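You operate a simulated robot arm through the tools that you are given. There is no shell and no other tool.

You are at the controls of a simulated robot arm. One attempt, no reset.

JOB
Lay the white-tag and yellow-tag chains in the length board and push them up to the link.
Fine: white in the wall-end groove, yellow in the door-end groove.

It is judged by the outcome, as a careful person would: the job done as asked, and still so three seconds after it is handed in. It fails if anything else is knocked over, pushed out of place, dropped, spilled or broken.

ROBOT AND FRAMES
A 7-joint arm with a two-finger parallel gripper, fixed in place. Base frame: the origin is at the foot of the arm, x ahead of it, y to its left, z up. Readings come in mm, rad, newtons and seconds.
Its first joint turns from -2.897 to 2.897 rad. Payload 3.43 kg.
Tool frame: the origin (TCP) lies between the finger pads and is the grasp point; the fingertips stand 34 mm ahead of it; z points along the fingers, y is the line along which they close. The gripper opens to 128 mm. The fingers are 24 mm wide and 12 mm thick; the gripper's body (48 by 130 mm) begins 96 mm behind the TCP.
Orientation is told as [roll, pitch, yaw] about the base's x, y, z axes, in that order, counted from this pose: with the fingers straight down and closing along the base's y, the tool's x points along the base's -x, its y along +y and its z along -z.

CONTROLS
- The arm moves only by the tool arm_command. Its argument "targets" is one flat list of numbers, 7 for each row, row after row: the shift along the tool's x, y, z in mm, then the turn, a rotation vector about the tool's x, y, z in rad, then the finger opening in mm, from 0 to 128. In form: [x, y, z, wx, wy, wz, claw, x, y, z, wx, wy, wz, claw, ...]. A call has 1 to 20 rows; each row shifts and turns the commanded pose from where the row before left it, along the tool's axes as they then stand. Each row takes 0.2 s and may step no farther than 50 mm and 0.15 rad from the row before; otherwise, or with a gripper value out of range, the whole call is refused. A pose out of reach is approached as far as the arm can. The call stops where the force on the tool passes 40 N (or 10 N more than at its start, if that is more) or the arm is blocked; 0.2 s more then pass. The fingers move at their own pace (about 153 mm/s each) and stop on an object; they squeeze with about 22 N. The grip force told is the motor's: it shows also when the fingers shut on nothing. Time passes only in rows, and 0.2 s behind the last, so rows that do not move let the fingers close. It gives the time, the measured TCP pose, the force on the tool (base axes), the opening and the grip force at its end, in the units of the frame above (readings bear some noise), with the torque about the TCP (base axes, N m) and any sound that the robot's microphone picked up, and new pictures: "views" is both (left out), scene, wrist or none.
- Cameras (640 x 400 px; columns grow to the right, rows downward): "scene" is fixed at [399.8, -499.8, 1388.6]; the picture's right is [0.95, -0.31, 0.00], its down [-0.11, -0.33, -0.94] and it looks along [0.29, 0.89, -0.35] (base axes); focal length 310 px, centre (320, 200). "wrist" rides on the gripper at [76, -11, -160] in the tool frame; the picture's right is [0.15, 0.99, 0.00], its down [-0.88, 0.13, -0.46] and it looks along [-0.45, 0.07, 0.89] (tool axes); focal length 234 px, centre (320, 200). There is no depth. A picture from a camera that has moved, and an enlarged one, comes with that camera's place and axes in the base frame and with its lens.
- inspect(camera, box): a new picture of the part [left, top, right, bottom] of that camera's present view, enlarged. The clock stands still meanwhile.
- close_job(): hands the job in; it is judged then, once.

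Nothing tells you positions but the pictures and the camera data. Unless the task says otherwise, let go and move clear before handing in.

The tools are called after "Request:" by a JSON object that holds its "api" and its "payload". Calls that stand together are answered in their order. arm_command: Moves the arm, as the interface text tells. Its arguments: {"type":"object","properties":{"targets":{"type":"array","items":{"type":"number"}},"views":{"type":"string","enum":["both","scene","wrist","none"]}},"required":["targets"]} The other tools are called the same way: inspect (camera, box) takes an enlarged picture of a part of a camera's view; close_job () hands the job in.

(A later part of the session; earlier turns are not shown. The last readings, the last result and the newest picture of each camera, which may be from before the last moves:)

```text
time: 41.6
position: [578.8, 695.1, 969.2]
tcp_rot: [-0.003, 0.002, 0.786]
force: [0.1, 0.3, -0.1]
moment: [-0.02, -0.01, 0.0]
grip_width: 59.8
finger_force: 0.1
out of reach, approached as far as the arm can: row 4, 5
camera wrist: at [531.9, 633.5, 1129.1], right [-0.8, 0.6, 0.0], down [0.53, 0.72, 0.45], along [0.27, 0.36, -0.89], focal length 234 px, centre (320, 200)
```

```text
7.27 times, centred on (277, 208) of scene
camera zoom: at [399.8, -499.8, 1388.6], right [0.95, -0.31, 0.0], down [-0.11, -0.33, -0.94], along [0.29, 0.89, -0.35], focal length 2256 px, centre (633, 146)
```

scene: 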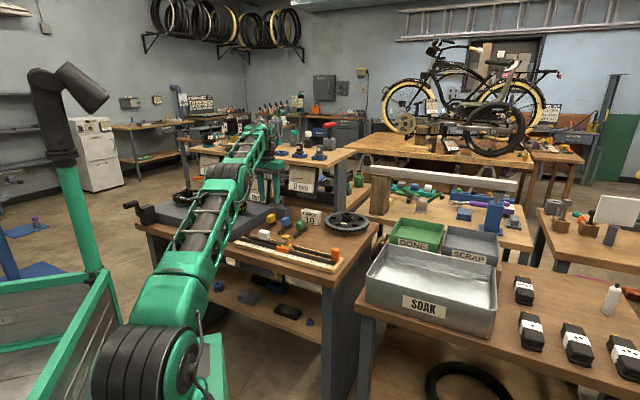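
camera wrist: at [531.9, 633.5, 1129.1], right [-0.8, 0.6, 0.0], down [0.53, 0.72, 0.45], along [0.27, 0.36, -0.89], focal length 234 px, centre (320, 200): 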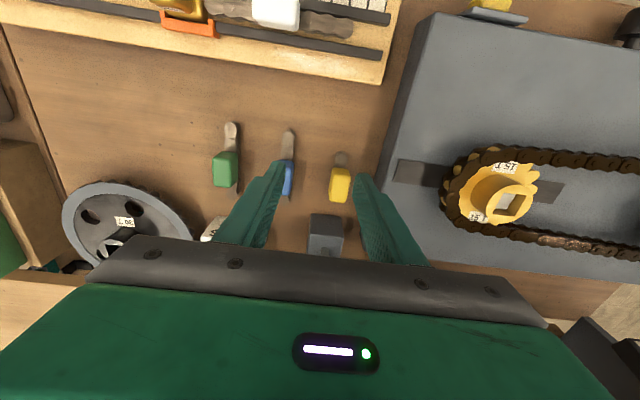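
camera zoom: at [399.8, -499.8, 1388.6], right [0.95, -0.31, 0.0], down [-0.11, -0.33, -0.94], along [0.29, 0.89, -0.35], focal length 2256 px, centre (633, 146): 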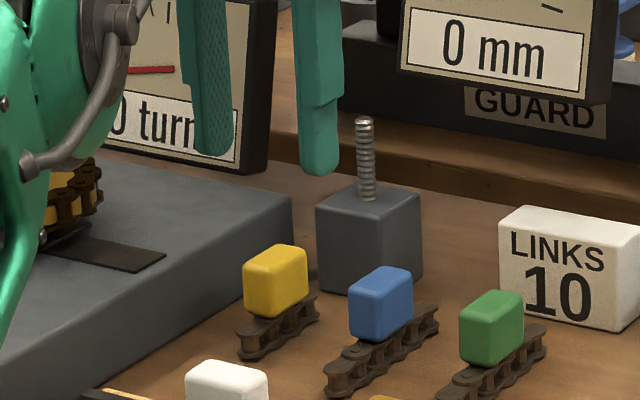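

Yellow is 35 mm further out and 31 mm sideways. I'll lower a bit and approach in small steps (reach was clipped).

Request:
{"api": "arm_command", "payload": {"targets": [0, 0, 15, 0, 0, 0, 60, 0, 0, 10, 0, 0, 0, 60, -6, 8, 0, 0, 0, 0, 60, -10, 8, 0, 0, 0, 0, 60, -10, 8, 0, 0, 0, 0, 60, -9, 7, 0, 0, 0, 0, 56, 0, 0, 0, 0, 0, 0, 56], "views": "both"}}

Request:
{"api": "inspect", "payload": {"camera": "wrist", "box": [240, 60, 400, 220]}}

```text
time: 43.2
position: [568.2, 713.2, 937.3]
tcp_rot: [-0.002, 0.0, 0.787]
force: [0.3, -1.0, -0.5]
moment: [-0.02, -0.01, -0.01]
grip_width: 56.4
finger_force: 0.0
out of reach, approached as far as the arm can: row 4, 5, 6
camera wrist: at [521.6, 652.2, 1096.7], right [-0.8, 0.6, 0.0], down [0.53, 0.72, 0.45], along [0.27, 0.36, -0.89], focal length 234 px, centre (320, 200)
```

scene: 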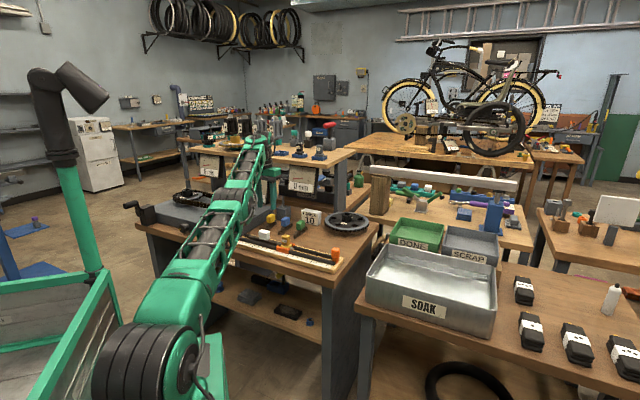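
wrist: 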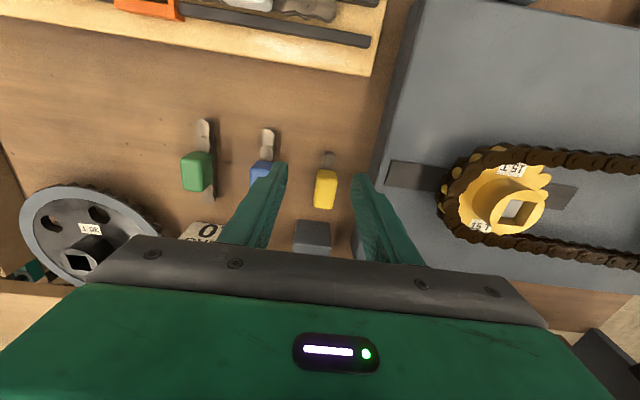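

```text
2.50 times, centred on (320, 140) of wrist
camera zoom: at [521.6, 652.2, 1096.7], right [-0.8, 0.6, 0.0], down [0.53, 0.72, 0.45], along [0.27, 0.36, -0.89], focal length 585 px, centre (320, 350)
```

zoom: 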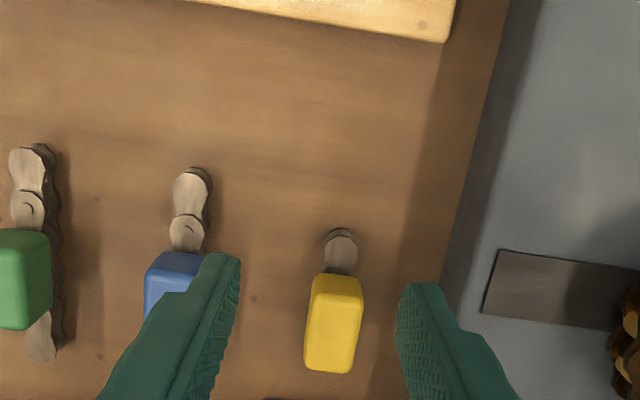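

Lateral position is right, but the arm stops ~28 mm short radially. I'll try lower and in small steps (tips still above the block tops).

Request:
{"api": "arm_command", "payload": {"targets": [0, 5, 15, 0, 0, 0, 56, 0, 5, 10, 0, 0, 0, 56, -5, 0, 0, 0, 0, 0, 56, -5, 0, 0, 0, 0, 0, 56, -5, 0, 0, 0, 0, 0, 56, -5, 0, 0, 0, 0, 0, 56, 0, 0, 0, 0, 0, 0, 56], "views": "scene"}}

```text
time: 44.9
position: [566.1, 722.8, 911.1]
tcp_rot: [-0.001, 0.001, 0.786]
force: [-1.2, 0.1, -0.5]
moment: [0.02, -0.03, 0.0]
grip_width: 56.1
finger_force: 0.1
out of reach, approached as far as the arm can: row 3, 5, 6
```

scene: 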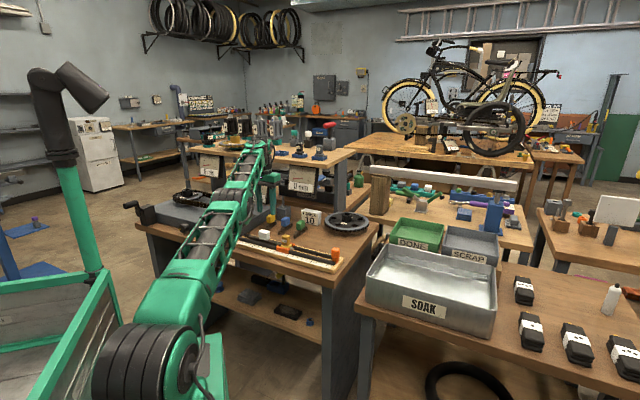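

Still clipped at r≈918. Let me look at the arm's posture to understand the limit.

Request:
{"api": "inspect", "payload": {"camera": "scene", "box": [150, 120, 310, 240]}}

Request:
{"api": "inspect", "payload": {"camera": "scene", "box": [80, 230, 250, 400]}}

```text
3.33 times, centred on (230, 180) of scene
camera zoom: at [399.8, -499.8, 1388.6], right [0.95, -0.31, 0.0], down [-0.11, -0.33, -0.94], along [0.29, 0.89, -0.35], focal length 1034 px, centre (620, 267)
```

zoom: 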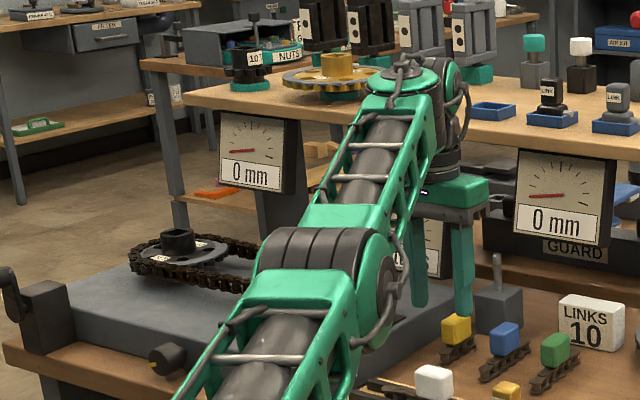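

```text
2.35 times, centred on (165, 315) of scene
camera zoom: at [399.8, -499.8, 1388.6], right [0.95, -0.31, 0.0], down [-0.11, -0.33, -0.94], along [0.29, 0.89, -0.35], focal length 730 px, centre (685, -71)
```

zoom: 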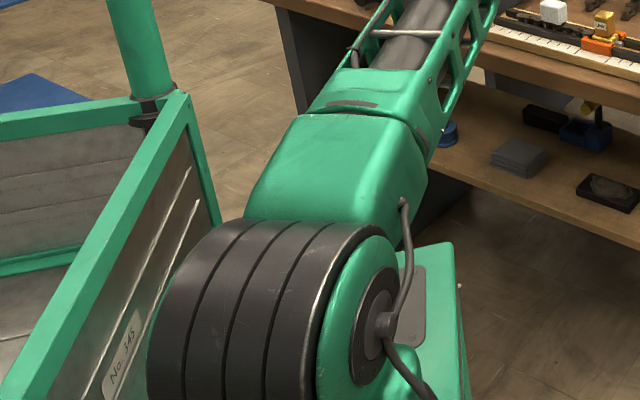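

The wrist offset currently points sideways, costing reach. I'll tilt the fingers outward slightly (about the closing axis), which doesn't affect the grip faces, and then approach.

Request:
{"api": "arm_command", "payload": {"targets": [0, 0, 0, 0, -0.08, 0, 56, 0, 0, 0, 0, -0.08, 0, 56, 0, 0, 0, 0, 0, 0, 56], "views": "none"}}

Request:
{"api": "arm_command", "payload": {"targets": [-6, 0, -1, 0, 0, 0, 56, -6, 0, -1, 0, 0, 0, 56, 0, 0, 0, 0, 0, 0, 56], "views": "wrist"}}

Request:
{"api": "inspect", "payload": {"camera": "wrist", "box": [240, 60, 400, 220]}}

```text
time: 45.6
position: [565.4, 720.6, 910.6]
tcp_rot: [-0.004, -0.158, 0.788]
force: [0.0, 0.2, 0.0]
moment: [0.01, -0.01, 0.01]
grip_width: 55.9
finger_force: 0.0
```

```text
time: 46.5
position: [572.6, 731.0, 914.9]
tcp_rot: [-0.003, -0.158, 0.787]
force: [0.0, -0.4, 0.0]
moment: [0.0, -0.02, 0.01]
grip_width: 55.9
finger_force: 0.1
camera wrist: at [509.5, 650.8, 1061.5], right [-0.8, 0.6, -0.03], down [0.47, 0.66, 0.59], along [0.37, 0.46, -0.81], focal length 234 px, centre (320, 200)
```

wrist: 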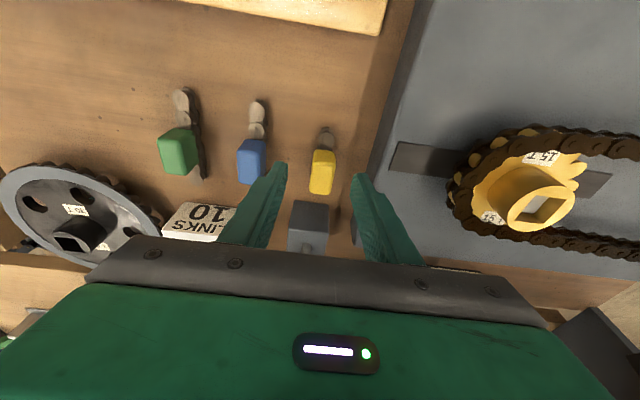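

```text
2.50 times, centred on (320, 140) of wrist
camera zoom: at [509.5, 650.8, 1061.5], right [-0.8, 0.6, -0.03], down [0.47, 0.66, 0.59], along [0.37, 0.46, -0.81], focal length 585 px, centre (320, 350)
```

zoom: 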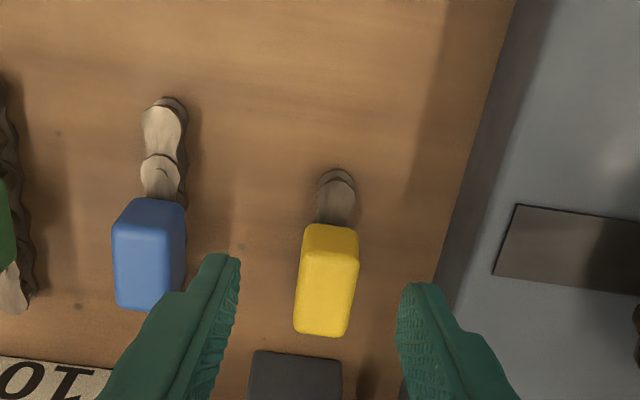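

Free to move now. Approach along the tilted tool axis: +4 mm y, down 30, then check.

Request:
{"api": "arm_command", "payload": {"targets": [0, 4, 10, 0, 0, 0, 56, 0, 0, 10, 0, 0, 0, 56, 0, 0, 10, 0, 0, 0, 56, 0, 0, 0, 0, 0, 0, 56], "views": "wrist"}}

Request:
{"api": "inspect", "payload": {"camera": "wrist", "box": [260, 80, 380, 240]}}

Request:
{"api": "inspect", "payload": {"camera": "scene", "box": [240, 195, 312, 240]}}

```text
time: 47.5
position: [575.7, 734.5, 884.0]
tcp_rot: [-0.001, -0.159, 0.786]
force: [-0.5, 0.6, 0.2]
moment: [0.0, 0.03, 0.0]
grip_width: 56.1
finger_force: 0.0
camera wrist: at [510.8, 655.3, 1029.7], right [-0.8, 0.6, -0.03], down [0.47, 0.66, 0.59], along [0.37, 0.46, -0.81], focal length 234 px, centre (320, 200)
```

wrist: 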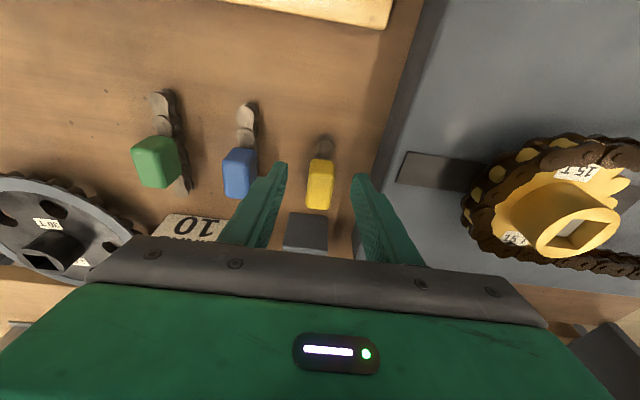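

```text
2.50 times, centred on (320, 160) of wrist
camera zoom: at [510.8, 655.3, 1029.7], right [-0.8, 0.6, -0.03], down [0.47, 0.66, 0.59], along [0.37, 0.46, -0.81], focal length 585 px, centre (320, 300)
```

zoom: 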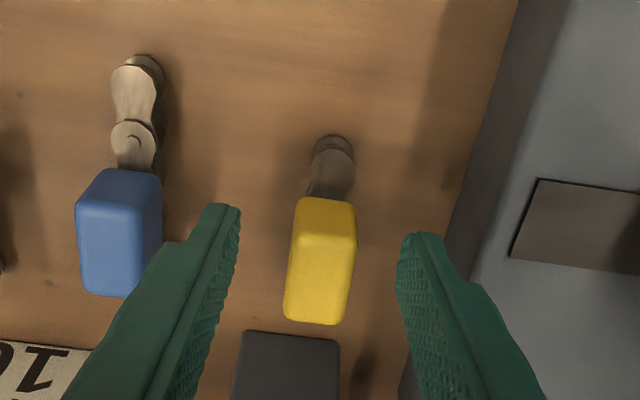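

```text
8.89 times, centred on (276, 218) of scene
camera zoom: at [399.8, -499.8, 1388.6], right [0.95, -0.31, 0.0], down [-0.11, -0.33, -0.94], along [0.29, 0.89, -0.35], focal length 2758 px, centre (711, 44)
```

zoom: 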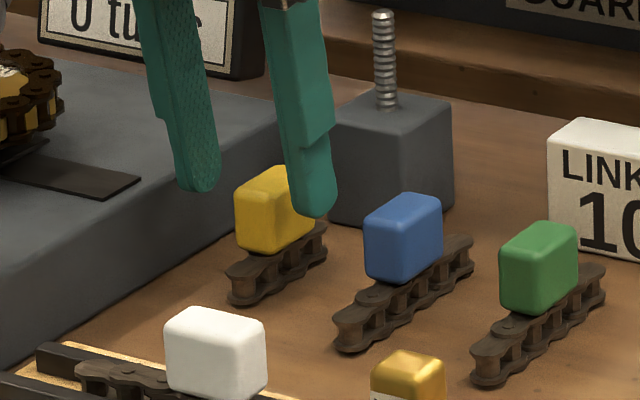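

Fingers straddle yellow with clearance. Lower the last 16 mm and check before closing.

Request:
{"api": "arm_command", "payload": {"targets": [1, 0, 8, 0, 0, 0, 56, 1, 0, 8, 0, 0, 0, 56, 0, 0, 0, 0, 0, 0, 56], "views": "wrist"}}

Request:
{"api": "inspect", "payload": {"camera": "wrist", "box": [260, 80, 380, 240]}}

Request:
{"api": "inspect", "payload": {"camera": "scene", "box": [240, 195, 312, 240]}}

```text
time: 48.2
position: [573.1, 734.9, 870.1]
tcp_rot: [-0.002, -0.159, 0.787]
force: [0.6, -0.5, 0.6]
moment: [0.0, 0.01, -0.01]
grip_width: 55.9
finger_force: 0.1
camera wrist: at [510.4, 655.9, 1015.6], right [-0.8, 0.6, -0.03], down [0.47, 0.66, 0.59], along [0.37, 0.46, -0.81], focal length 234 px, centre (320, 200)
```

wrist: 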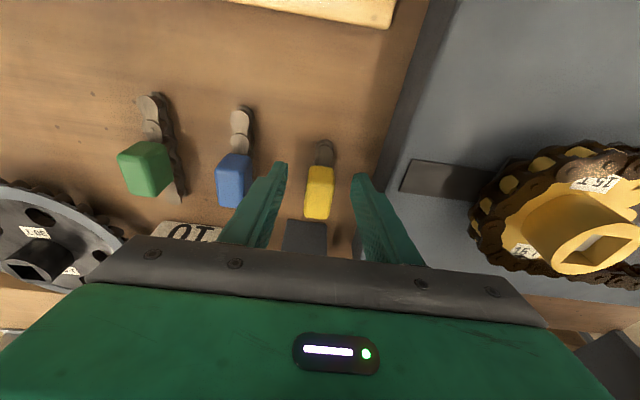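

```text
2.50 times, centred on (320, 160) of wrist
camera zoom: at [510.4, 655.9, 1015.6], right [-0.8, 0.6, -0.03], down [0.47, 0.66, 0.59], along [0.37, 0.46, -0.81], focal length 585 px, centre (320, 300)
```

zoom: 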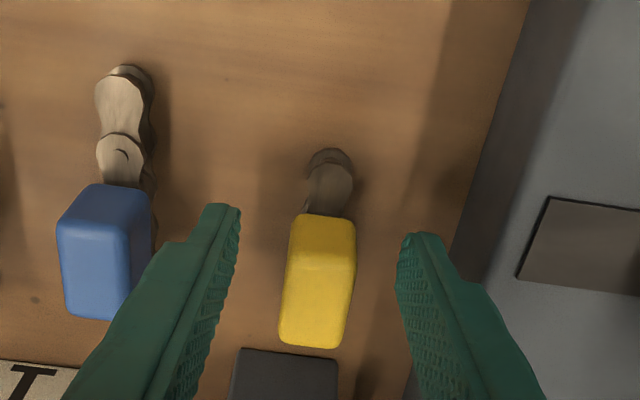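

```text
8.89 times, centred on (276, 218) of scene
camera zoom: at [399.8, -499.8, 1388.6], right [0.95, -0.31, 0.0], down [-0.11, -0.33, -0.94], along [0.29, 0.89, -0.35], focal length 2758 px, centre (711, 44)
```

zoom: 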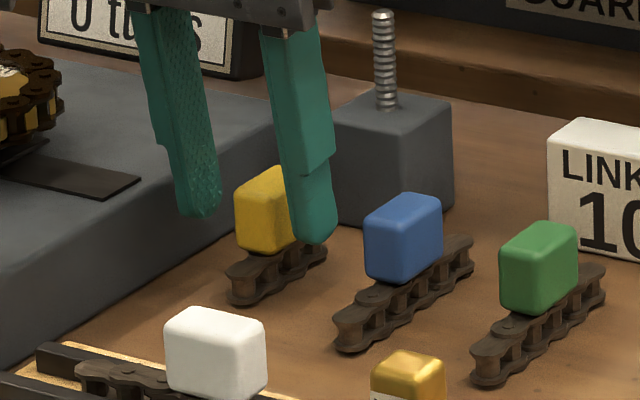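

Direct comparison in the wrist view shows the block centred. Closing slowly.

Request:
{"api": "arm_command", "payload": {"targets": [0, 0, 0, 0, 0, 0, 44, 0, 0, 0, 0, 0, 0, 34, 0, 0, 0, 0, 0, 0, 26, 0, 0, 0, 0, 0, 0, 10, 0, 0, 0, 0, 0, 0, 10], "views": "wrist"}}

Request:
{"api": "inspect", "payload": {"camera": "scene", "box": [240, 195, 312, 240]}}

Request:
{"api": "inspect", "payload": {"camera": "wrist", "box": [260, 80, 380, 240]}}

```text
time: 49.5
position: [573.6, 735.2, 869.5]
tcp_rot: [-0.003, -0.159, 0.789]
force: [-0.4, 0.2, 0.4]
moment: [0.03, 0.03, 0.04]
grip_width: 23.3
finger_force: 21.7
camera wrist: at [510.3, 655.9, 1015.5], right [-0.8, 0.6, -0.03], down [0.47, 0.66, 0.59], along [0.37, 0.46, -0.81], focal length 234 px, centre (320, 200)
```

wrist: 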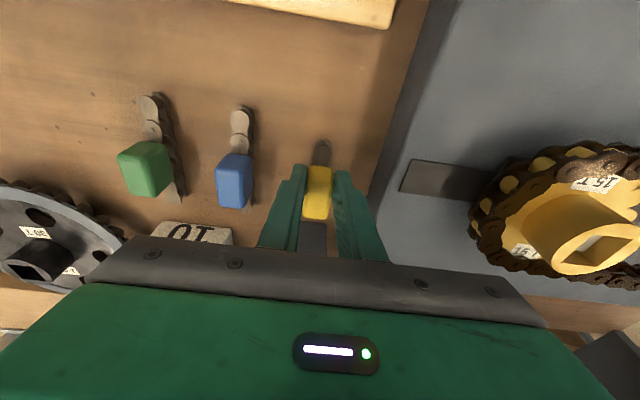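

```text
8.89 times, centred on (276, 218) of scene
camera zoom: at [399.8, -499.8, 1388.6], right [0.95, -0.31, 0.0], down [-0.11, -0.33, -0.94], along [0.29, 0.89, -0.35], focal length 2758 px, centre (711, 44)
```

zoom: 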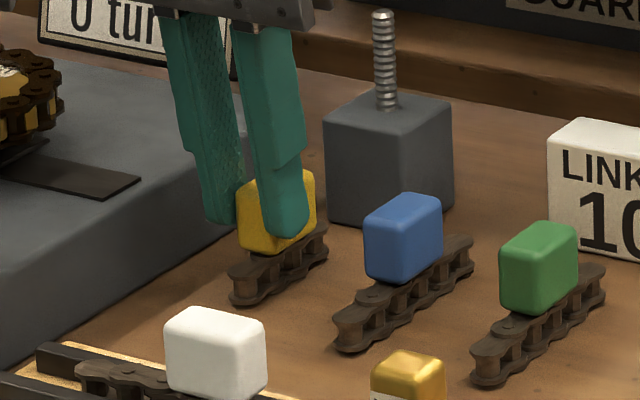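

```text
2.50 times, centred on (320, 160) of wrist
camera zoom: at [510.3, 655.9, 1015.5], right [-0.8, 0.6, -0.03], down [0.47, 0.66, 0.59], along [0.37, 0.46, -0.81], focal length 585 px, centre (320, 300)
```

zoom: 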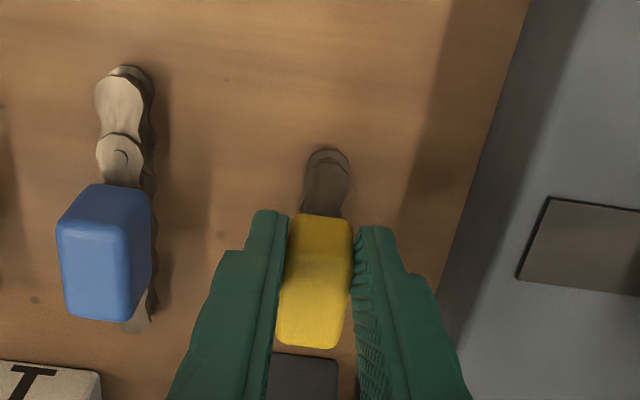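

Yellow gripped (23.3 mm). Lifting vertically (keeping the tilt so the chain stays level).

Request:
{"api": "arm_command", "payload": {"targets": [-1.6, 0, -9.9, 0, 0, 0, 10, -3.2, 0, -19.75, 0, 0, 0, 10, -3.2, 0, -19.75, 0, 0, 0, 10, -3.2, 0, -19.75, 0, 0, 0, 10, 0, 0, 0, 0, 0, 0, 10], "views": "wrist"}}

Request:
{"api": "inspect", "payload": {"camera": "scene", "box": [240, 175, 312, 230]}}

Request:
{"api": "inspect", "payload": {"camera": "wrist", "box": [260, 80, 380, 240]}}

```text
time: 50.6
position: [575.1, 737.0, 939.6]
tcp_rot: [-0.002, -0.158, 0.785]
force: [1.1, -0.6, -1.6]
moment: [0.02, 0.03, -0.02]
grip_width: 23.2
finger_force: 22.1
camera wrist: at [511.2, 658.6, 1086.1], right [-0.8, 0.6, -0.03], down [0.47, 0.66, 0.59], along [0.37, 0.46, -0.81], focal length 234 px, centre (320, 200)
```

wrist: 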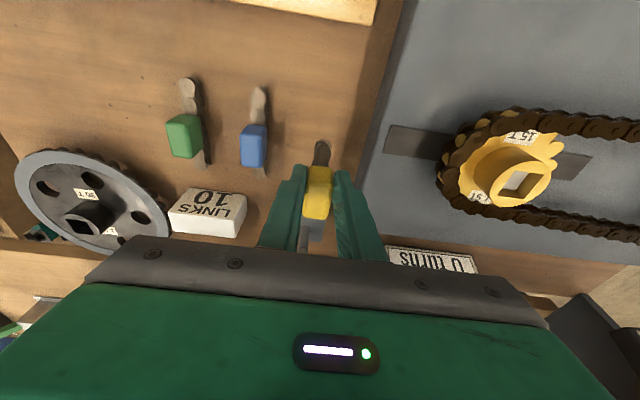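

```text
7.27 times, centred on (276, 202) of scene
camera zoom: at [399.8, -499.8, 1388.6], right [0.95, -0.31, 0.0], down [-0.11, -0.33, -0.94], along [0.29, 0.89, -0.35], focal length 2256 px, centre (640, 182)
```

zoom: 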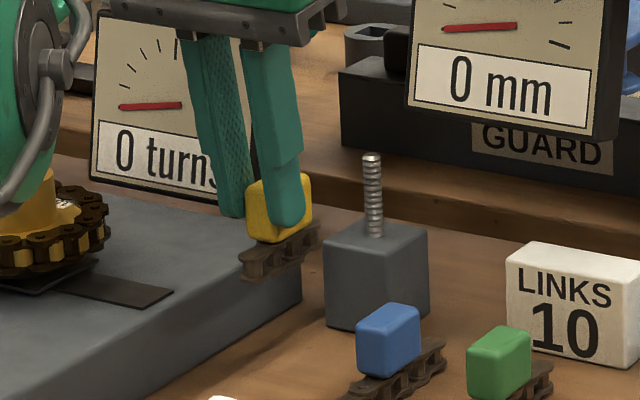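

```text
2.50 times, centred on (320, 160) of wrist
camera zoom: at [511.2, 658.6, 1086.1], right [-0.8, 0.6, -0.03], down [0.47, 0.66, 0.59], along [0.37, 0.46, -0.81], focal length 585 px, centre (320, 300)
```

zoom: 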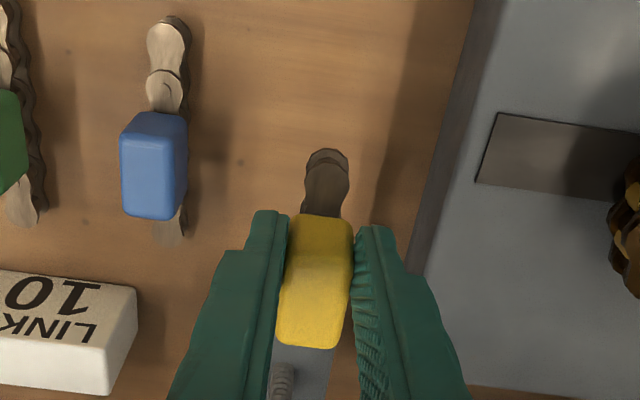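

Secure and level. Raise a bit more and carry it over the board's door-end half.

Request:
{"api": "arm_command", "payload": {"targets": [-2.8, 0, -17.3, 0, 0, 0, 10, -2.8, 0, -17.3, 0, 0, 0, 10, 18.9, -10, -3.04, 0, 0, 0, 10, 18.9, -37, -3.04, 0, 0, 0, 10, 18.9, -37, -3.04, 0, 0, 0, 10, 18.9, -37, -3.04, 0, 0, 0, 10, 18.9, -37, -3.04, 0, 0, 0, 10, 18.9, -37, -3.04, 0, 0, 0, 10, 18.9, -37, -3.04, 0, 0, 0, 10, 18.9, -37, -3.04, 0, 0, 0, 10, 0, 0, 0, 0, 0, 0, 10], "views": "both"}}

```text
time: 53.0
position: [659.1, 434.3, 973.0]
tcp_rot: [0.0, -0.16, 0.787]
force: [-0.5, 1.1, -0.3]
moment: [0.0, -0.01, 0.02]
grip_width: 23.3
finger_force: 21.5
camera wrist: at [595.6, 355.1, 1119.0], right [-0.8, 0.6, -0.03], down [0.47, 0.66, 0.59], along [0.37, 0.46, -0.81], focal length 234 px, centre (320, 200)
```

scene: 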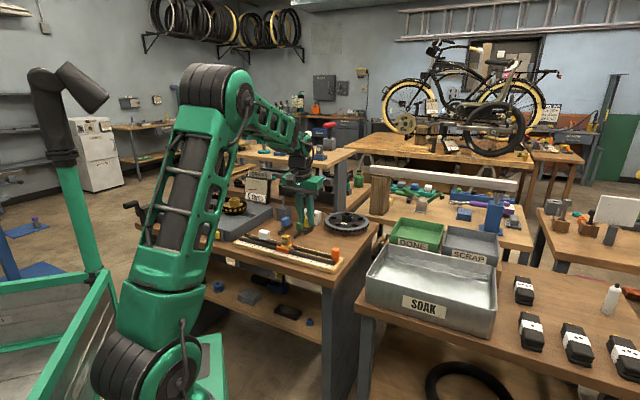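
wrist: 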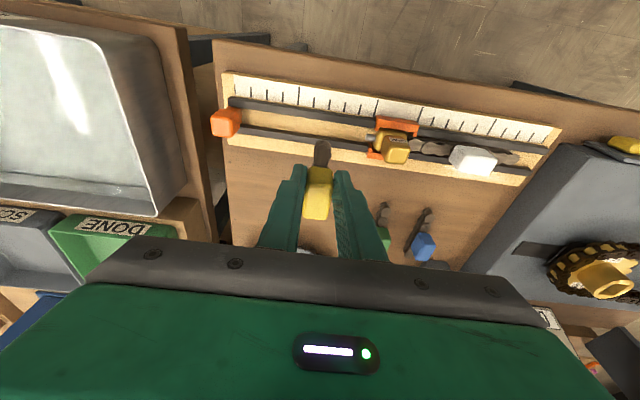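

Now turn −90° about the vertical so the camera faces the link.

Request:
{"api": "arm_command", "payload": {"targets": [0, 0, 0, 0.0207, 0, 0.1293, 10, 0, 0, 0, 0.0207, 0, 0.1293, 10, 0, 0, 0, 0.0207, 0, 0.1293, 10, 0, 0, 0, 0.0207, 0, 0.1293, 10, 0, 0, 0, 0.0207, 0, 0.1293, 10, 0, 0, 0, 0.0207, 0, 0.1293, 10, 0, 0, 0, 0.0207, 0, 0.1293, 10, 0, 0, 0, 0.0207, 0, 0.1293, 10, 0, 0, 0, 0.0207, 0, 0.1293, 10, 0, 0, 0, 0.0207, 0, 0.1293, 10, 0, 0, 0, 0.0207, 0, 0.1293, 10, 0, 0, 0, 0.0207, 0, 0.1293, 10, 0, 0, 0, 0, 0, 0, 10], "views": "both"}}

Request:
{"api": "inspect", "payload": {"camera": "wrist", "box": [240, 0, 400, 250]}}

Request:
{"api": "inspect", "payload": {"camera": "scene", "box": [262, 200, 352, 275]}}

```text
time: 55.9
position: [656.5, 435.7, 974.2]
tcp_rot: [0.001, -0.16, -0.786]
force: [-0.2, -0.4, -1.4]
moment: [0.03, 0.02, 0.0]
grip_width: 23.2
finger_force: 22.1
camera wrist: at [578.0, 498.9, 1120.3], right [0.6, 0.8, -0.02], down [0.65, -0.47, 0.59], along [0.46, -0.37, -0.81], focal length 234 px, centre (320, 200)
```

scene: 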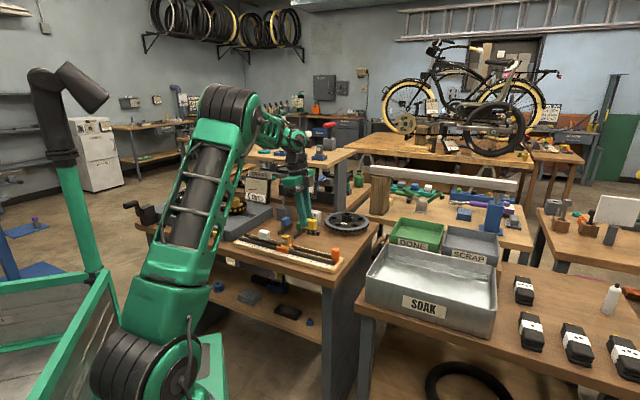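
wrist: 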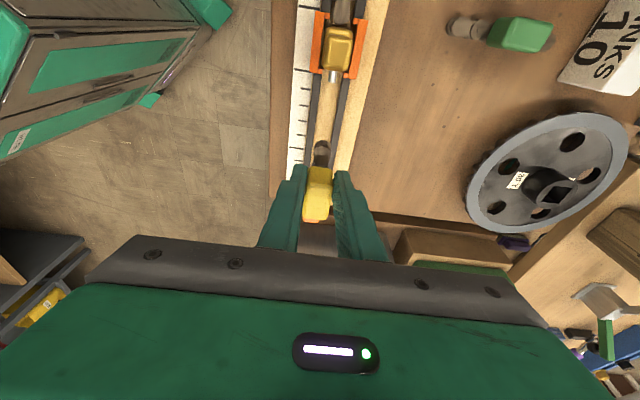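

```text
1.60 times, centred on (320, 125) of wrist
camera zoom: at [578.0, 498.9, 1120.3], right [0.6, 0.8, -0.02], down [0.65, -0.47, 0.59], along [0.46, -0.37, -0.81], focal length 375 px, centre (320, 320)
```

zoom: 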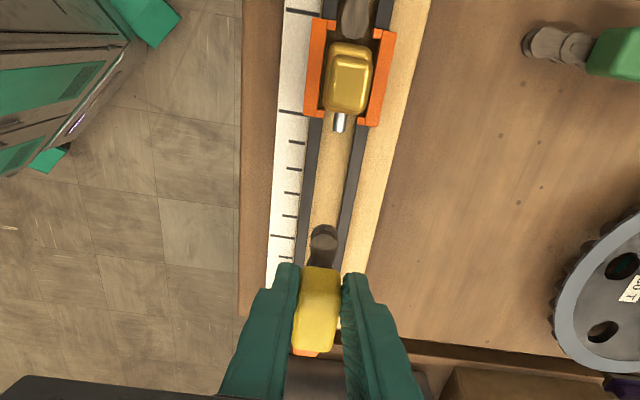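

```text
5.33 times, centred on (307, 238) of scene
camera zoom: at [399.8, -499.8, 1388.6], right [0.95, -0.31, 0.0], down [-0.11, -0.33, -0.94], along [0.29, 0.89, -0.35], focal length 1654 px, centre (389, 0)
```

zoom: 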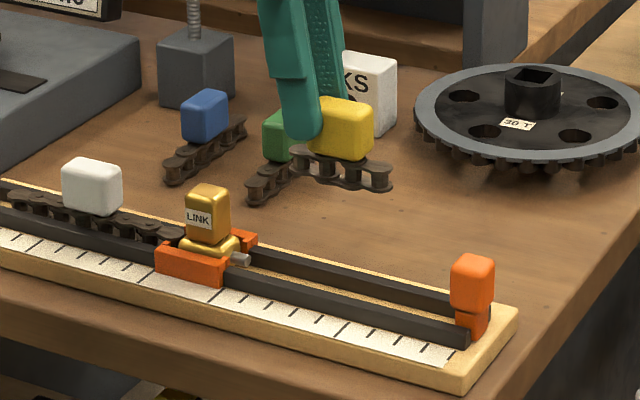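

Now align yellow with the door groove; enlarging.

Request:
{"api": "inspect", "payload": {"camera": "wrist", "box": [270, 0, 390, 75]}}

Request:
{"api": "inspect", "payload": {"camera": "wrist", "box": [270, 75, 390, 150]}}

Request:
{"api": "inspect", "payload": {"camera": "wrist", "box": [270, 130, 390, 230]}}

```text
5.33 times, centred on (330, 38) of wrist
camera zoom: at [578.0, 498.9, 1120.3], right [0.6, 0.8, -0.02], down [0.65, -0.47, 0.59], along [0.46, -0.37, -0.81], focal length 1249 px, centre (267, 1067)
```

zoom: 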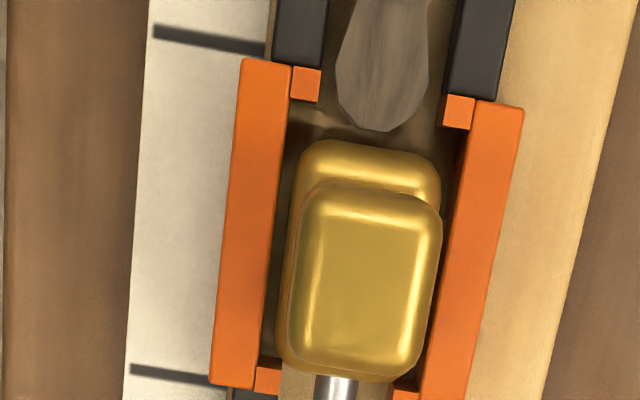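

```text
5.33 times, centred on (330, 112) of wrist
camera zoom: at [578.0, 498.9, 1120.3], right [0.6, 0.8, -0.02], down [0.65, -0.47, 0.59], along [0.46, -0.37, -0.81], focal length 1249 px, centre (267, 667)
```

zoom: 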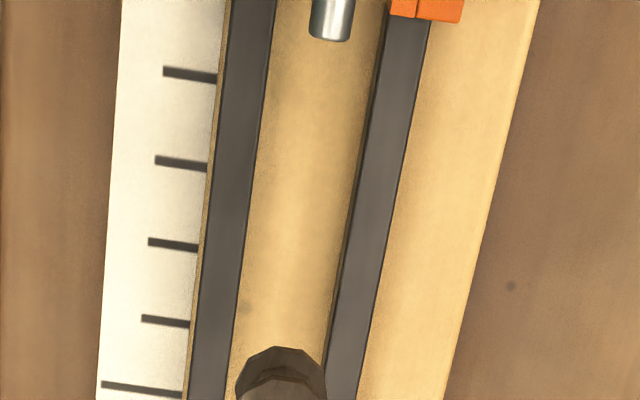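

```text
4.00 times, centred on (330, 180) of wrist
camera zoom: at [578.0, 498.9, 1120.3], right [0.6, 0.8, -0.02], down [0.65, -0.47, 0.59], along [0.46, -0.37, -0.81], focal length 937 px, centre (280, 280)
```

zoom: 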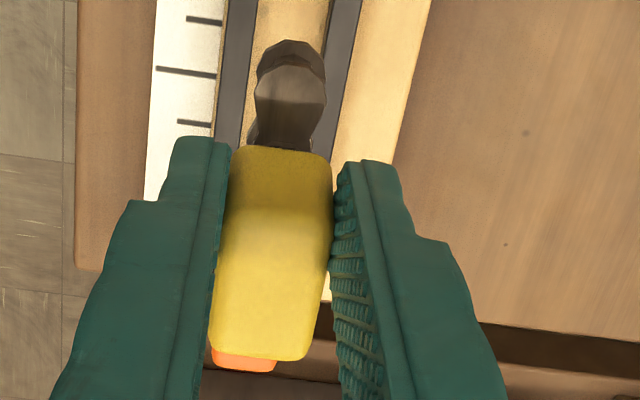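

Measured: groove centre is ~2.5 mm to +y, yaw off by ~0.7°, front end ~31 mm short of the link's pin. Correct and lower to ~20 mm above seating.

Request:
{"api": "arm_command", "payload": {"targets": [0, 2.5, 0, -0.002, 0, -0.0128, 10, 3.45, 0, 21.4, 0, 0, 0, 10, 3.45, 0, 21.4, 0, 0, 0, 10, 3.45, 0, 21.4, 0, 0, 0, 10, 0, 0, 0, 0, 0, 0, 10], "views": "wrist"}}

Request:
{"api": "inspect", "payload": {"camera": "wrist", "box": [270, 50, 390, 125]}}

Request:
{"api": "inspect", "payload": {"camera": "wrist", "box": [270, 110, 390, 210]}}

Request:
{"api": "inspect", "payload": {"camera": "scene", "box": [272, 215, 352, 275]}}

```text
time: 57.0
position: [660.4, 439.2, 909.3]
tcp_rot: [0.001, -0.161, -0.773]
force: [0.0, -0.5, -0.3]
moment: [0.04, -0.01, 0.01]
grip_width: 23.2
finger_force: 22.2
camera wrist: at [579.3, 501.0, 1055.1], right [0.59, 0.81, -0.02], down [0.66, -0.46, 0.59], along [0.47, -0.36, -0.81], focal length 234 px, centre (320, 200)
```

wrist: 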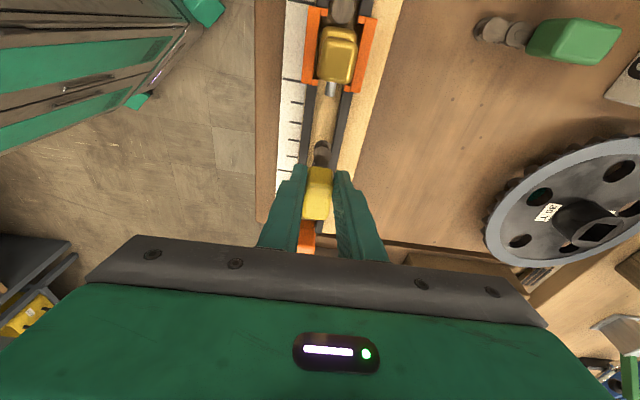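

```text
5.33 times, centred on (330, 88) of wrist
camera zoom: at [579.3, 501.0, 1055.1], right [0.59, 0.81, -0.02], down [0.66, -0.46, 0.59], along [0.47, -0.36, -0.81], focal length 1249 px, centre (267, 800)
```

zoom: 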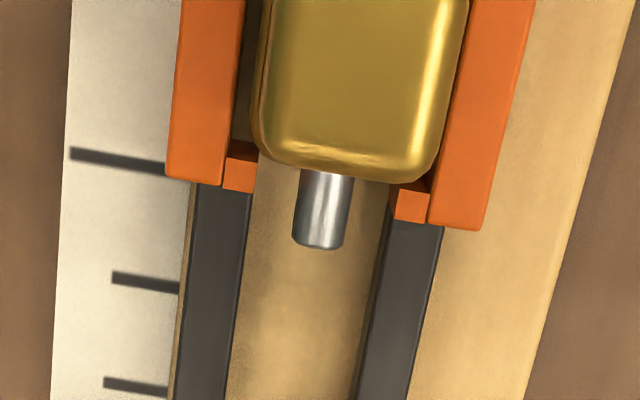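

```text
4.00 times, centred on (330, 160) of wrist
camera zoom: at [579.3, 501.0, 1055.1], right [0.59, 0.81, -0.02], down [0.66, -0.46, 0.59], along [0.47, -0.36, -0.81], focal length 937 px, centre (280, 360)
```

zoom: 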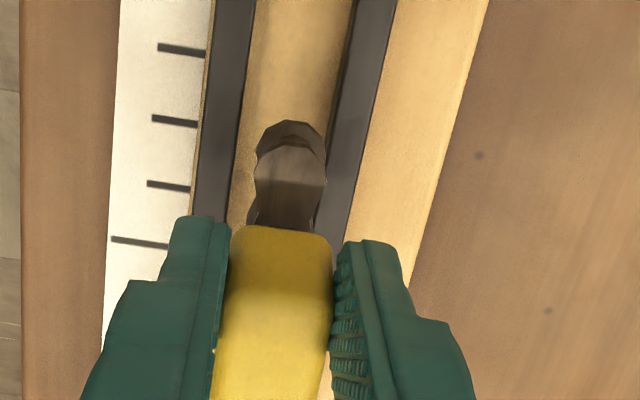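

```text
6.67 times, centred on (312, 245) of scene
camera zoom: at [399.8, -499.8, 1388.6], right [0.95, -0.31, 0.0], down [-0.11, -0.33, -0.94], along [0.29, 0.89, -0.35], focal length 2068 px, centre (373, -100)
```

zoom: 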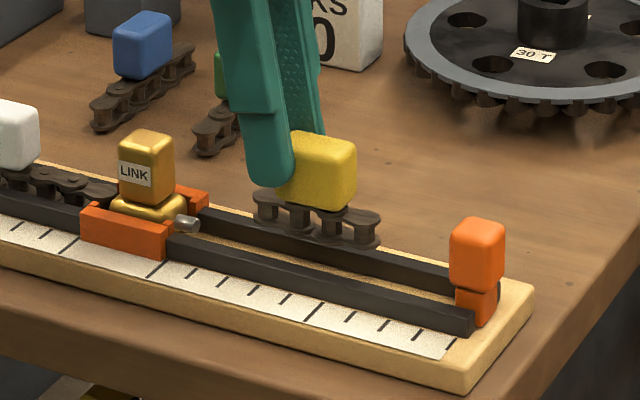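

Well aligned; shift −0.9 mm and lower to just above the seat, then step down with force checks.

Request:
{"api": "arm_command", "payload": {"targets": [1.5, -0.9, 9.4, 0, 0, 0, 10, 1.2, 0, 7.5, 0, 0, 0, 10, 0, 0, 0, 0, 0, 0, 10], "views": "none"}}

Request:
{"api": "inspect", "payload": {"camera": "wrist", "box": [270, 90, 390, 190]}}

Request:
{"api": "inspect", "payload": {"camera": "scene", "box": [282, 225, 346, 265]}}

```text
time: 57.9
position: [657.6, 438.5, 892.7]
tcp_rot: [-0.001, -0.161, -0.772]
force: [-0.2, 0.5, -0.9]
moment: [-0.04, 0.0, 0.0]
grip_width: 23.3
finger_force: 21.9
```

```text
4.00 times, centred on (330, 140) of wrist
camera zoom: at [577.3, 499.0, 1037.7], right [0.59, 0.81, -0.02], down [0.66, -0.46, 0.59], along [0.47, -0.36, -0.81], focal length 937 px, centre (280, 440)
```

zoom: 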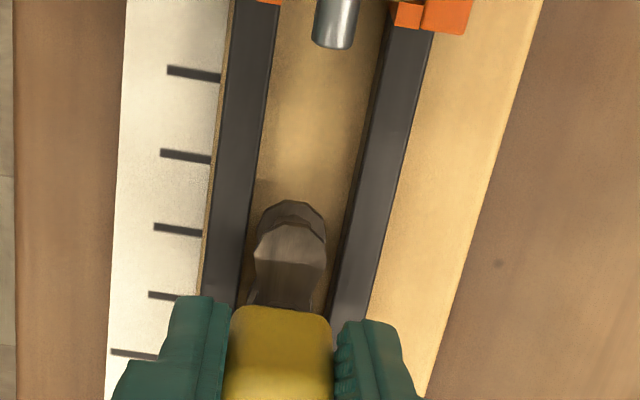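

```text
10.00 times, centred on (314, 245) of scene
camera zoom: at [399.8, -499.8, 1388.6], right [0.95, -0.31, 0.0], down [-0.11, -0.33, -0.94], along [0.29, 0.89, -0.35], focal length 3102 px, centre (380, -250)
```

zoom: 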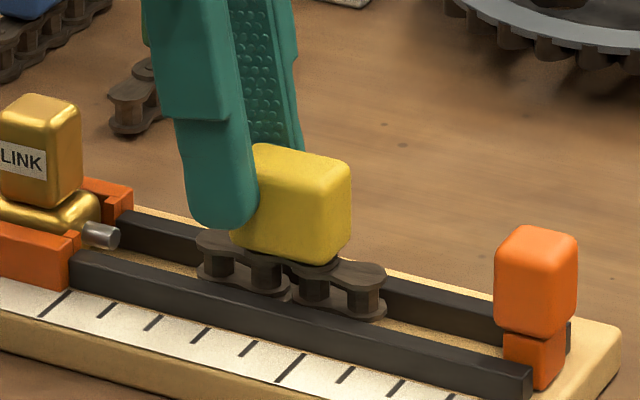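

Just above the floor; add +1 mm y and go down in 2 mm steps.

Request:
{"api": "arm_command", "payload": {"targets": [0.3, 1, 2, 0, 0, 0, 10, 0.3, 0, 2, 0, 0, 0, 10, 0, 0, 0, 0, 0, 0, 10], "views": "none"}}

Request:
{"api": "arm_command", "payload": {"targets": [0.3, 0, 2, 0, 0, 0, 10, 0, 0, 0, 0, 0, 0, 10], "views": "none"}}

Request:
{"api": "inspect", "payload": {"camera": "wrist", "box": [270, 90, 390, 190]}}

Request:
{"api": "inspect", "payload": {"camera": "scene", "box": [282, 225, 346, 265]}}

```text
time: 58.6
position: [657.8, 438.0, 888.0]
tcp_rot: [-0.002, -0.162, -0.774]
force: [-0.7, 0.5, -1.5]
moment: [0.01, 0.03, -0.02]
grip_width: 23.2
finger_force: 21.4
```

```text
time: 59.2
position: [657.8, 437.7, 886.6]
tcp_rot: [0.001, -0.164, -0.773]
force: [-1.0, -0.4, 16.6]
moment: [-0.03, 0.1, -0.02]
grip_width: 23.1
finger_force: 22.1
```

```text
4.00 times, centred on (330, 140) of wrist
camera zoom: at [578.1, 498.8, 1032.9], right [0.59, 0.81, -0.02], down [0.66, -0.46, 0.59], along [0.47, -0.36, -0.81], focal length 937 px, centre (280, 440)
```

zoom: 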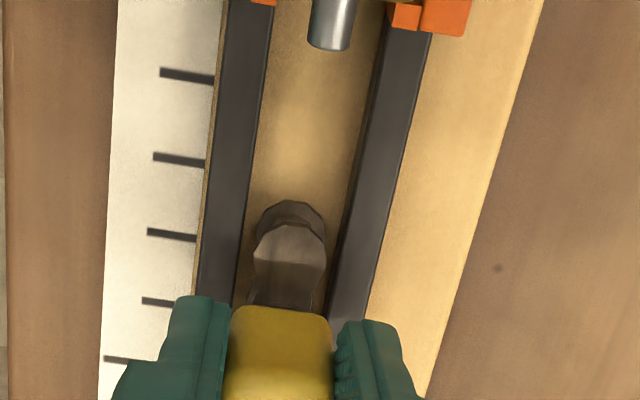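

```text
10.00 times, centred on (314, 245) of scene
camera zoom: at [399.8, -499.8, 1388.6], right [0.95, -0.31, 0.0], down [-0.11, -0.33, -0.94], along [0.29, 0.89, -0.35], focal length 3102 px, centre (380, -250)
```

zoom: 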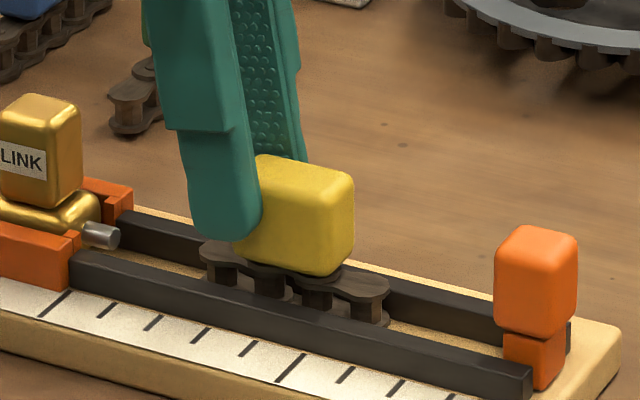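

Seated. Ease up slightly and slide toward the link.

Request:
{"api": "arm_command", "payload": {"targets": [-0.3, 0, -1.8, 0, 0, 0, 10, 5.9, 0, -0.95, 0, 0, 0, 10, 5.9, 0, -0.95, 0, 0, 0, 10, 5.9, 0, -0.95, 0, 0, 0, 10, 5.9, 0, -0.95, 0, 0, 0, 10, 0, 0, 0, 0, 0, 0, 10], "views": "none"}}

Request:
{"api": "inspect", "payload": {"camera": "wrist", "box": [270, 90, 390, 190]}}

Request:
{"api": "inspect", "payload": {"camera": "scene", "box": [270, 220, 334, 260]}}

```text
time: 60.6
position: [643.1, 453.9, 887.5]
tcp_rot: [-0.001, -0.163, -0.773]
force: [0.2, 0.6, -1.3]
moment: [0.01, 0.03, -0.01]
grip_width: 23.2
finger_force: 22.2
```

```text
4.00 times, centred on (330, 140) of wrist
camera zoom: at [562.8, 515.5, 1033.0], right [0.59, 0.81, -0.02], down [0.66, -0.46, 0.59], along [0.47, -0.36, -0.81], focal length 937 px, centre (280, 440)
```

zoom: 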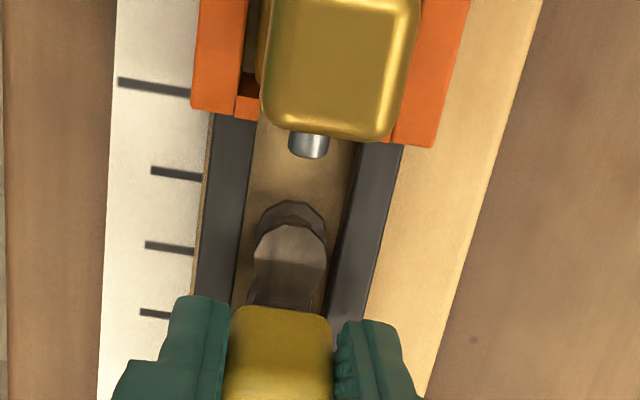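

```text
10.00 times, centred on (302, 240) of scene
camera zoom: at [399.8, -499.8, 1388.6], right [0.95, -0.31, 0.0], down [-0.11, -0.33, -0.94], along [0.29, 0.89, -0.35], focal length 3102 px, centre (500, -200)
```

zoom: 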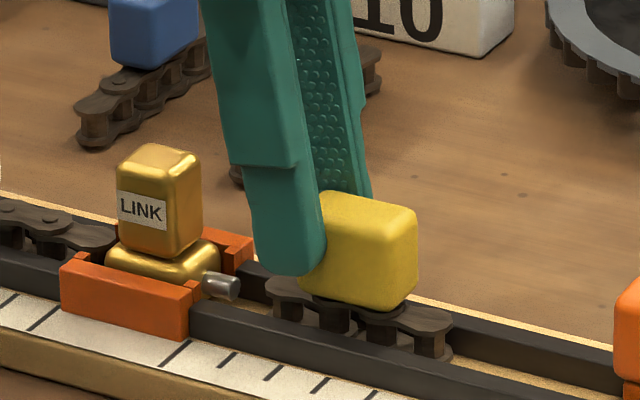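

About 11 mm left to the pin. Advance 8, then step.

Request:
{"api": "arm_command", "payload": {"targets": [3.95, 0, -0.64, 0, 0, 0, 10, 3.95, 0, -0.64, 0, 0, 0, 10, 0, 0, 0, 0, 0, 0, 10], "views": "none"}}

Request:
{"api": "inspect", "payload": {"camera": "wrist", "box": [270, 90, 390, 190]}}

Request:
{"api": "inspect", "payload": {"camera": "scene", "box": [270, 220, 334, 260]}}

```text
time: 61.5
position: [636.0, 460.1, 887.1]
tcp_rot: [0.001, -0.163, -0.773]
force: [2.2, -1.7, 6.9]
moment: [-0.06, -0.06, -0.01]
grip_width: 23.3
finger_force: 22.1
```

```text
4.00 times, centred on (330, 140) of wrist
camera zoom: at [556.0, 521.0, 1032.8], right [0.59, 0.81, -0.02], down [0.66, -0.46, 0.59], along [0.47, -0.36, -0.81], focal length 937 px, centre (280, 440)
```

zoom: 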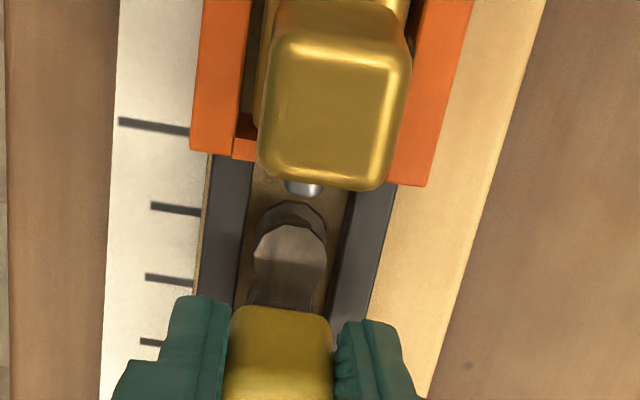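

```text
10.00 times, centred on (302, 240) of scene
camera zoom: at [399.8, -499.8, 1388.6], right [0.95, -0.31, 0.0], down [-0.11, -0.33, -0.94], along [0.29, 0.89, -0.35], focal length 3102 px, centre (500, -200)
```

zoom: 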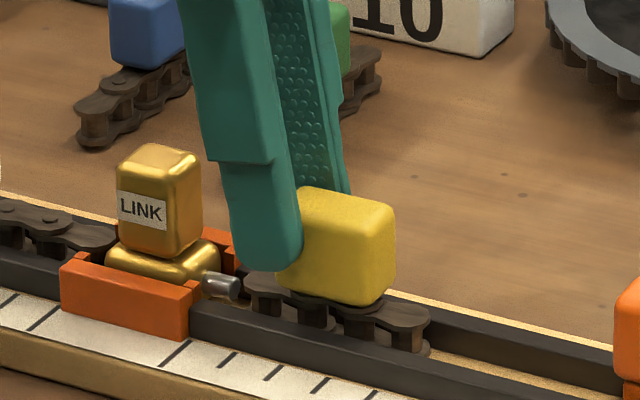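

Nearly touching the pin; step 1 mm at a time with a slight lift to remove floor friction.

Request:
{"api": "arm_command", "payload": {"targets": [0.9, 0, -0.9, 0, 0, 0, 10, 0, 0, 0, 0, 0, 0, 10], "views": "none"}}

Request:
{"api": "arm_command", "payload": {"targets": [1, 0, -0.16, 0, 0, 0, 10, 0, 0, 0, 0, 0, 0, 10], "views": "none"}}

Request:
{"api": "inspect", "payload": {"camera": "scene", "box": [270, 220, 334, 260]}}

Request:
{"api": "inspect", "payload": {"camera": "wrist", "box": [270, 50, 390, 190]}}

```text
time: 62.0
position: [634.1, 460.4, 886.3]
tcp_rot: [-0.002, -0.163, -0.773]
force: [0.8, -0.8, 3.4]
moment: [-0.03, -0.02, 0.01]
grip_width: 24.0
finger_force: 22.1
```

```text
time: 62.6
position: [633.7, 461.0, 888.1]
tcp_rot: [-0.001, -0.163, -0.772]
force: [0.5, 0.5, -1.3]
moment: [0.04, 0.0, 0.02]
grip_width: 23.1
finger_force: 21.8
```

```text
10.00 times, centred on (302, 240) of scene
camera zoom: at [399.8, -499.8, 1388.6], right [0.95, -0.31, 0.0], down [-0.11, -0.33, -0.94], along [0.29, 0.89, -0.35], focal length 3102 px, centre (500, -200)
```

zoom: 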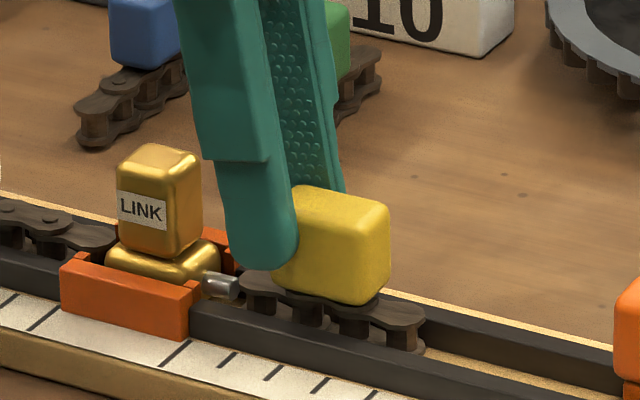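

```text
2.86 times, centred on (330, 120) of wrist
camera zoom: at [554.6, 522.2, 1033.1], right [0.59, 0.81, -0.02], down [0.66, -0.46, 0.59], along [0.47, -0.36, -0.81], focal length 669 px, centre (291, 429)
```

zoom: 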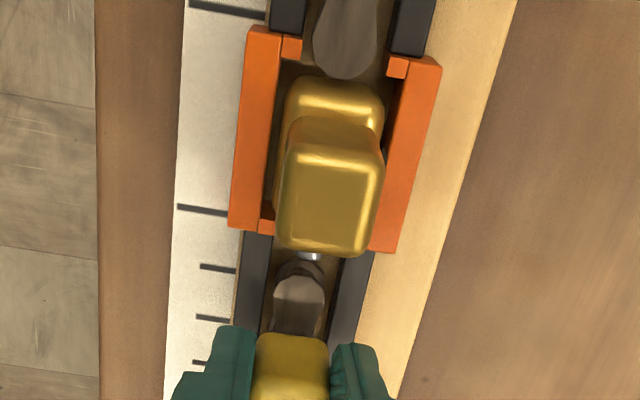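

Contact is imminent; continue in 1 mm steps.

Request:
{"api": "arm_command", "payload": {"targets": [1, 0, -0.16, 0, 0, 0, 10, 1, 0, -0.16, 0, 0, 0, 10, 0, 0, 0, 0, 0, 0, 10], "views": "none"}}

Request:
{"api": "inspect", "payload": {"camera": "scene", "box": [270, 225, 318, 255]}}

Request:
{"api": "inspect", "payload": {"camera": "wrist", "box": [290, 50, 370, 110]}}

Request:
{"api": "inspect", "payload": {"camera": "wrist", "box": [290, 100, 370, 160]}}

```text
time: 63.5
position: [633.0, 463.8, 888.5]
tcp_rot: [0.002, -0.162, -0.773]
force: [-0.5, -0.3, -0.7]
moment: [-0.03, 0.04, 0.0]
grip_width: 23.4
finger_force: 21.4
```

```text
13.33 times, centred on (294, 240) of scene
camera zoom: at [399.8, -499.8, 1388.6], right [0.95, -0.31, 0.0], down [-0.11, -0.33, -0.94], along [0.29, 0.89, -0.35], focal length 4136 px, centre (667, -333)
```

zoom: 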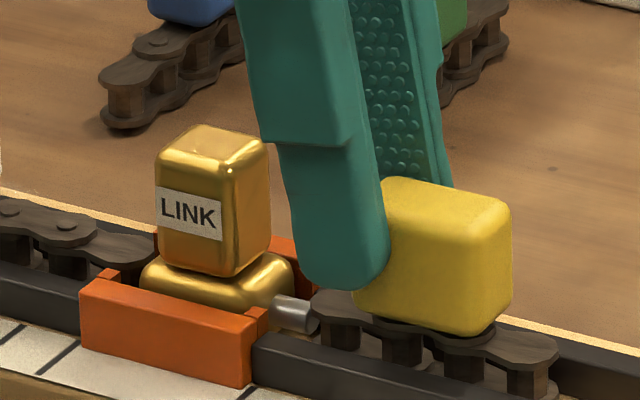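

```text
6.67 times, centred on (330, 80) of wrist
camera zoom: at [552.8, 524.2, 1033.5], right [0.59, 0.81, -0.02], down [0.66, -0.46, 0.59], along [0.47, -0.36, -0.81], focal length 1561 px, centre (253, 1000)
```

zoom: 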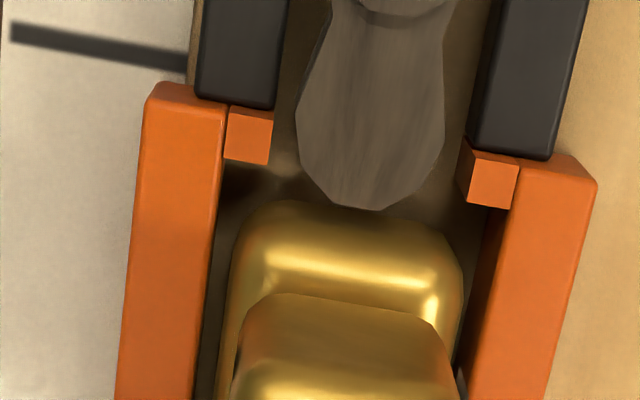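

```text
6.67 times, centred on (330, 130) of wrist
camera zoom: at [552.8, 524.2, 1033.5], right [0.59, 0.81, -0.02], down [0.66, -0.46, 0.59], along [0.47, -0.36, -0.81], focal length 1561 px, centre (253, 667)
```

zoom: 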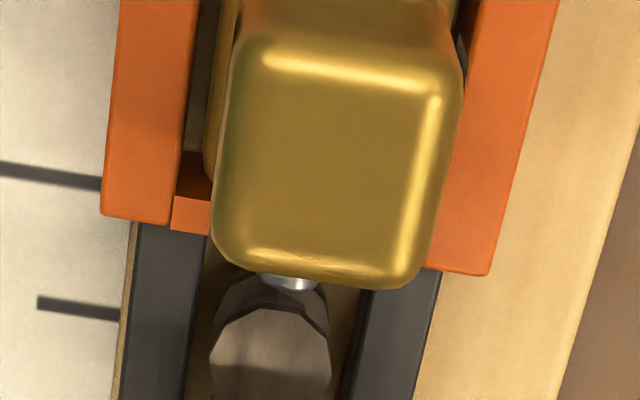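

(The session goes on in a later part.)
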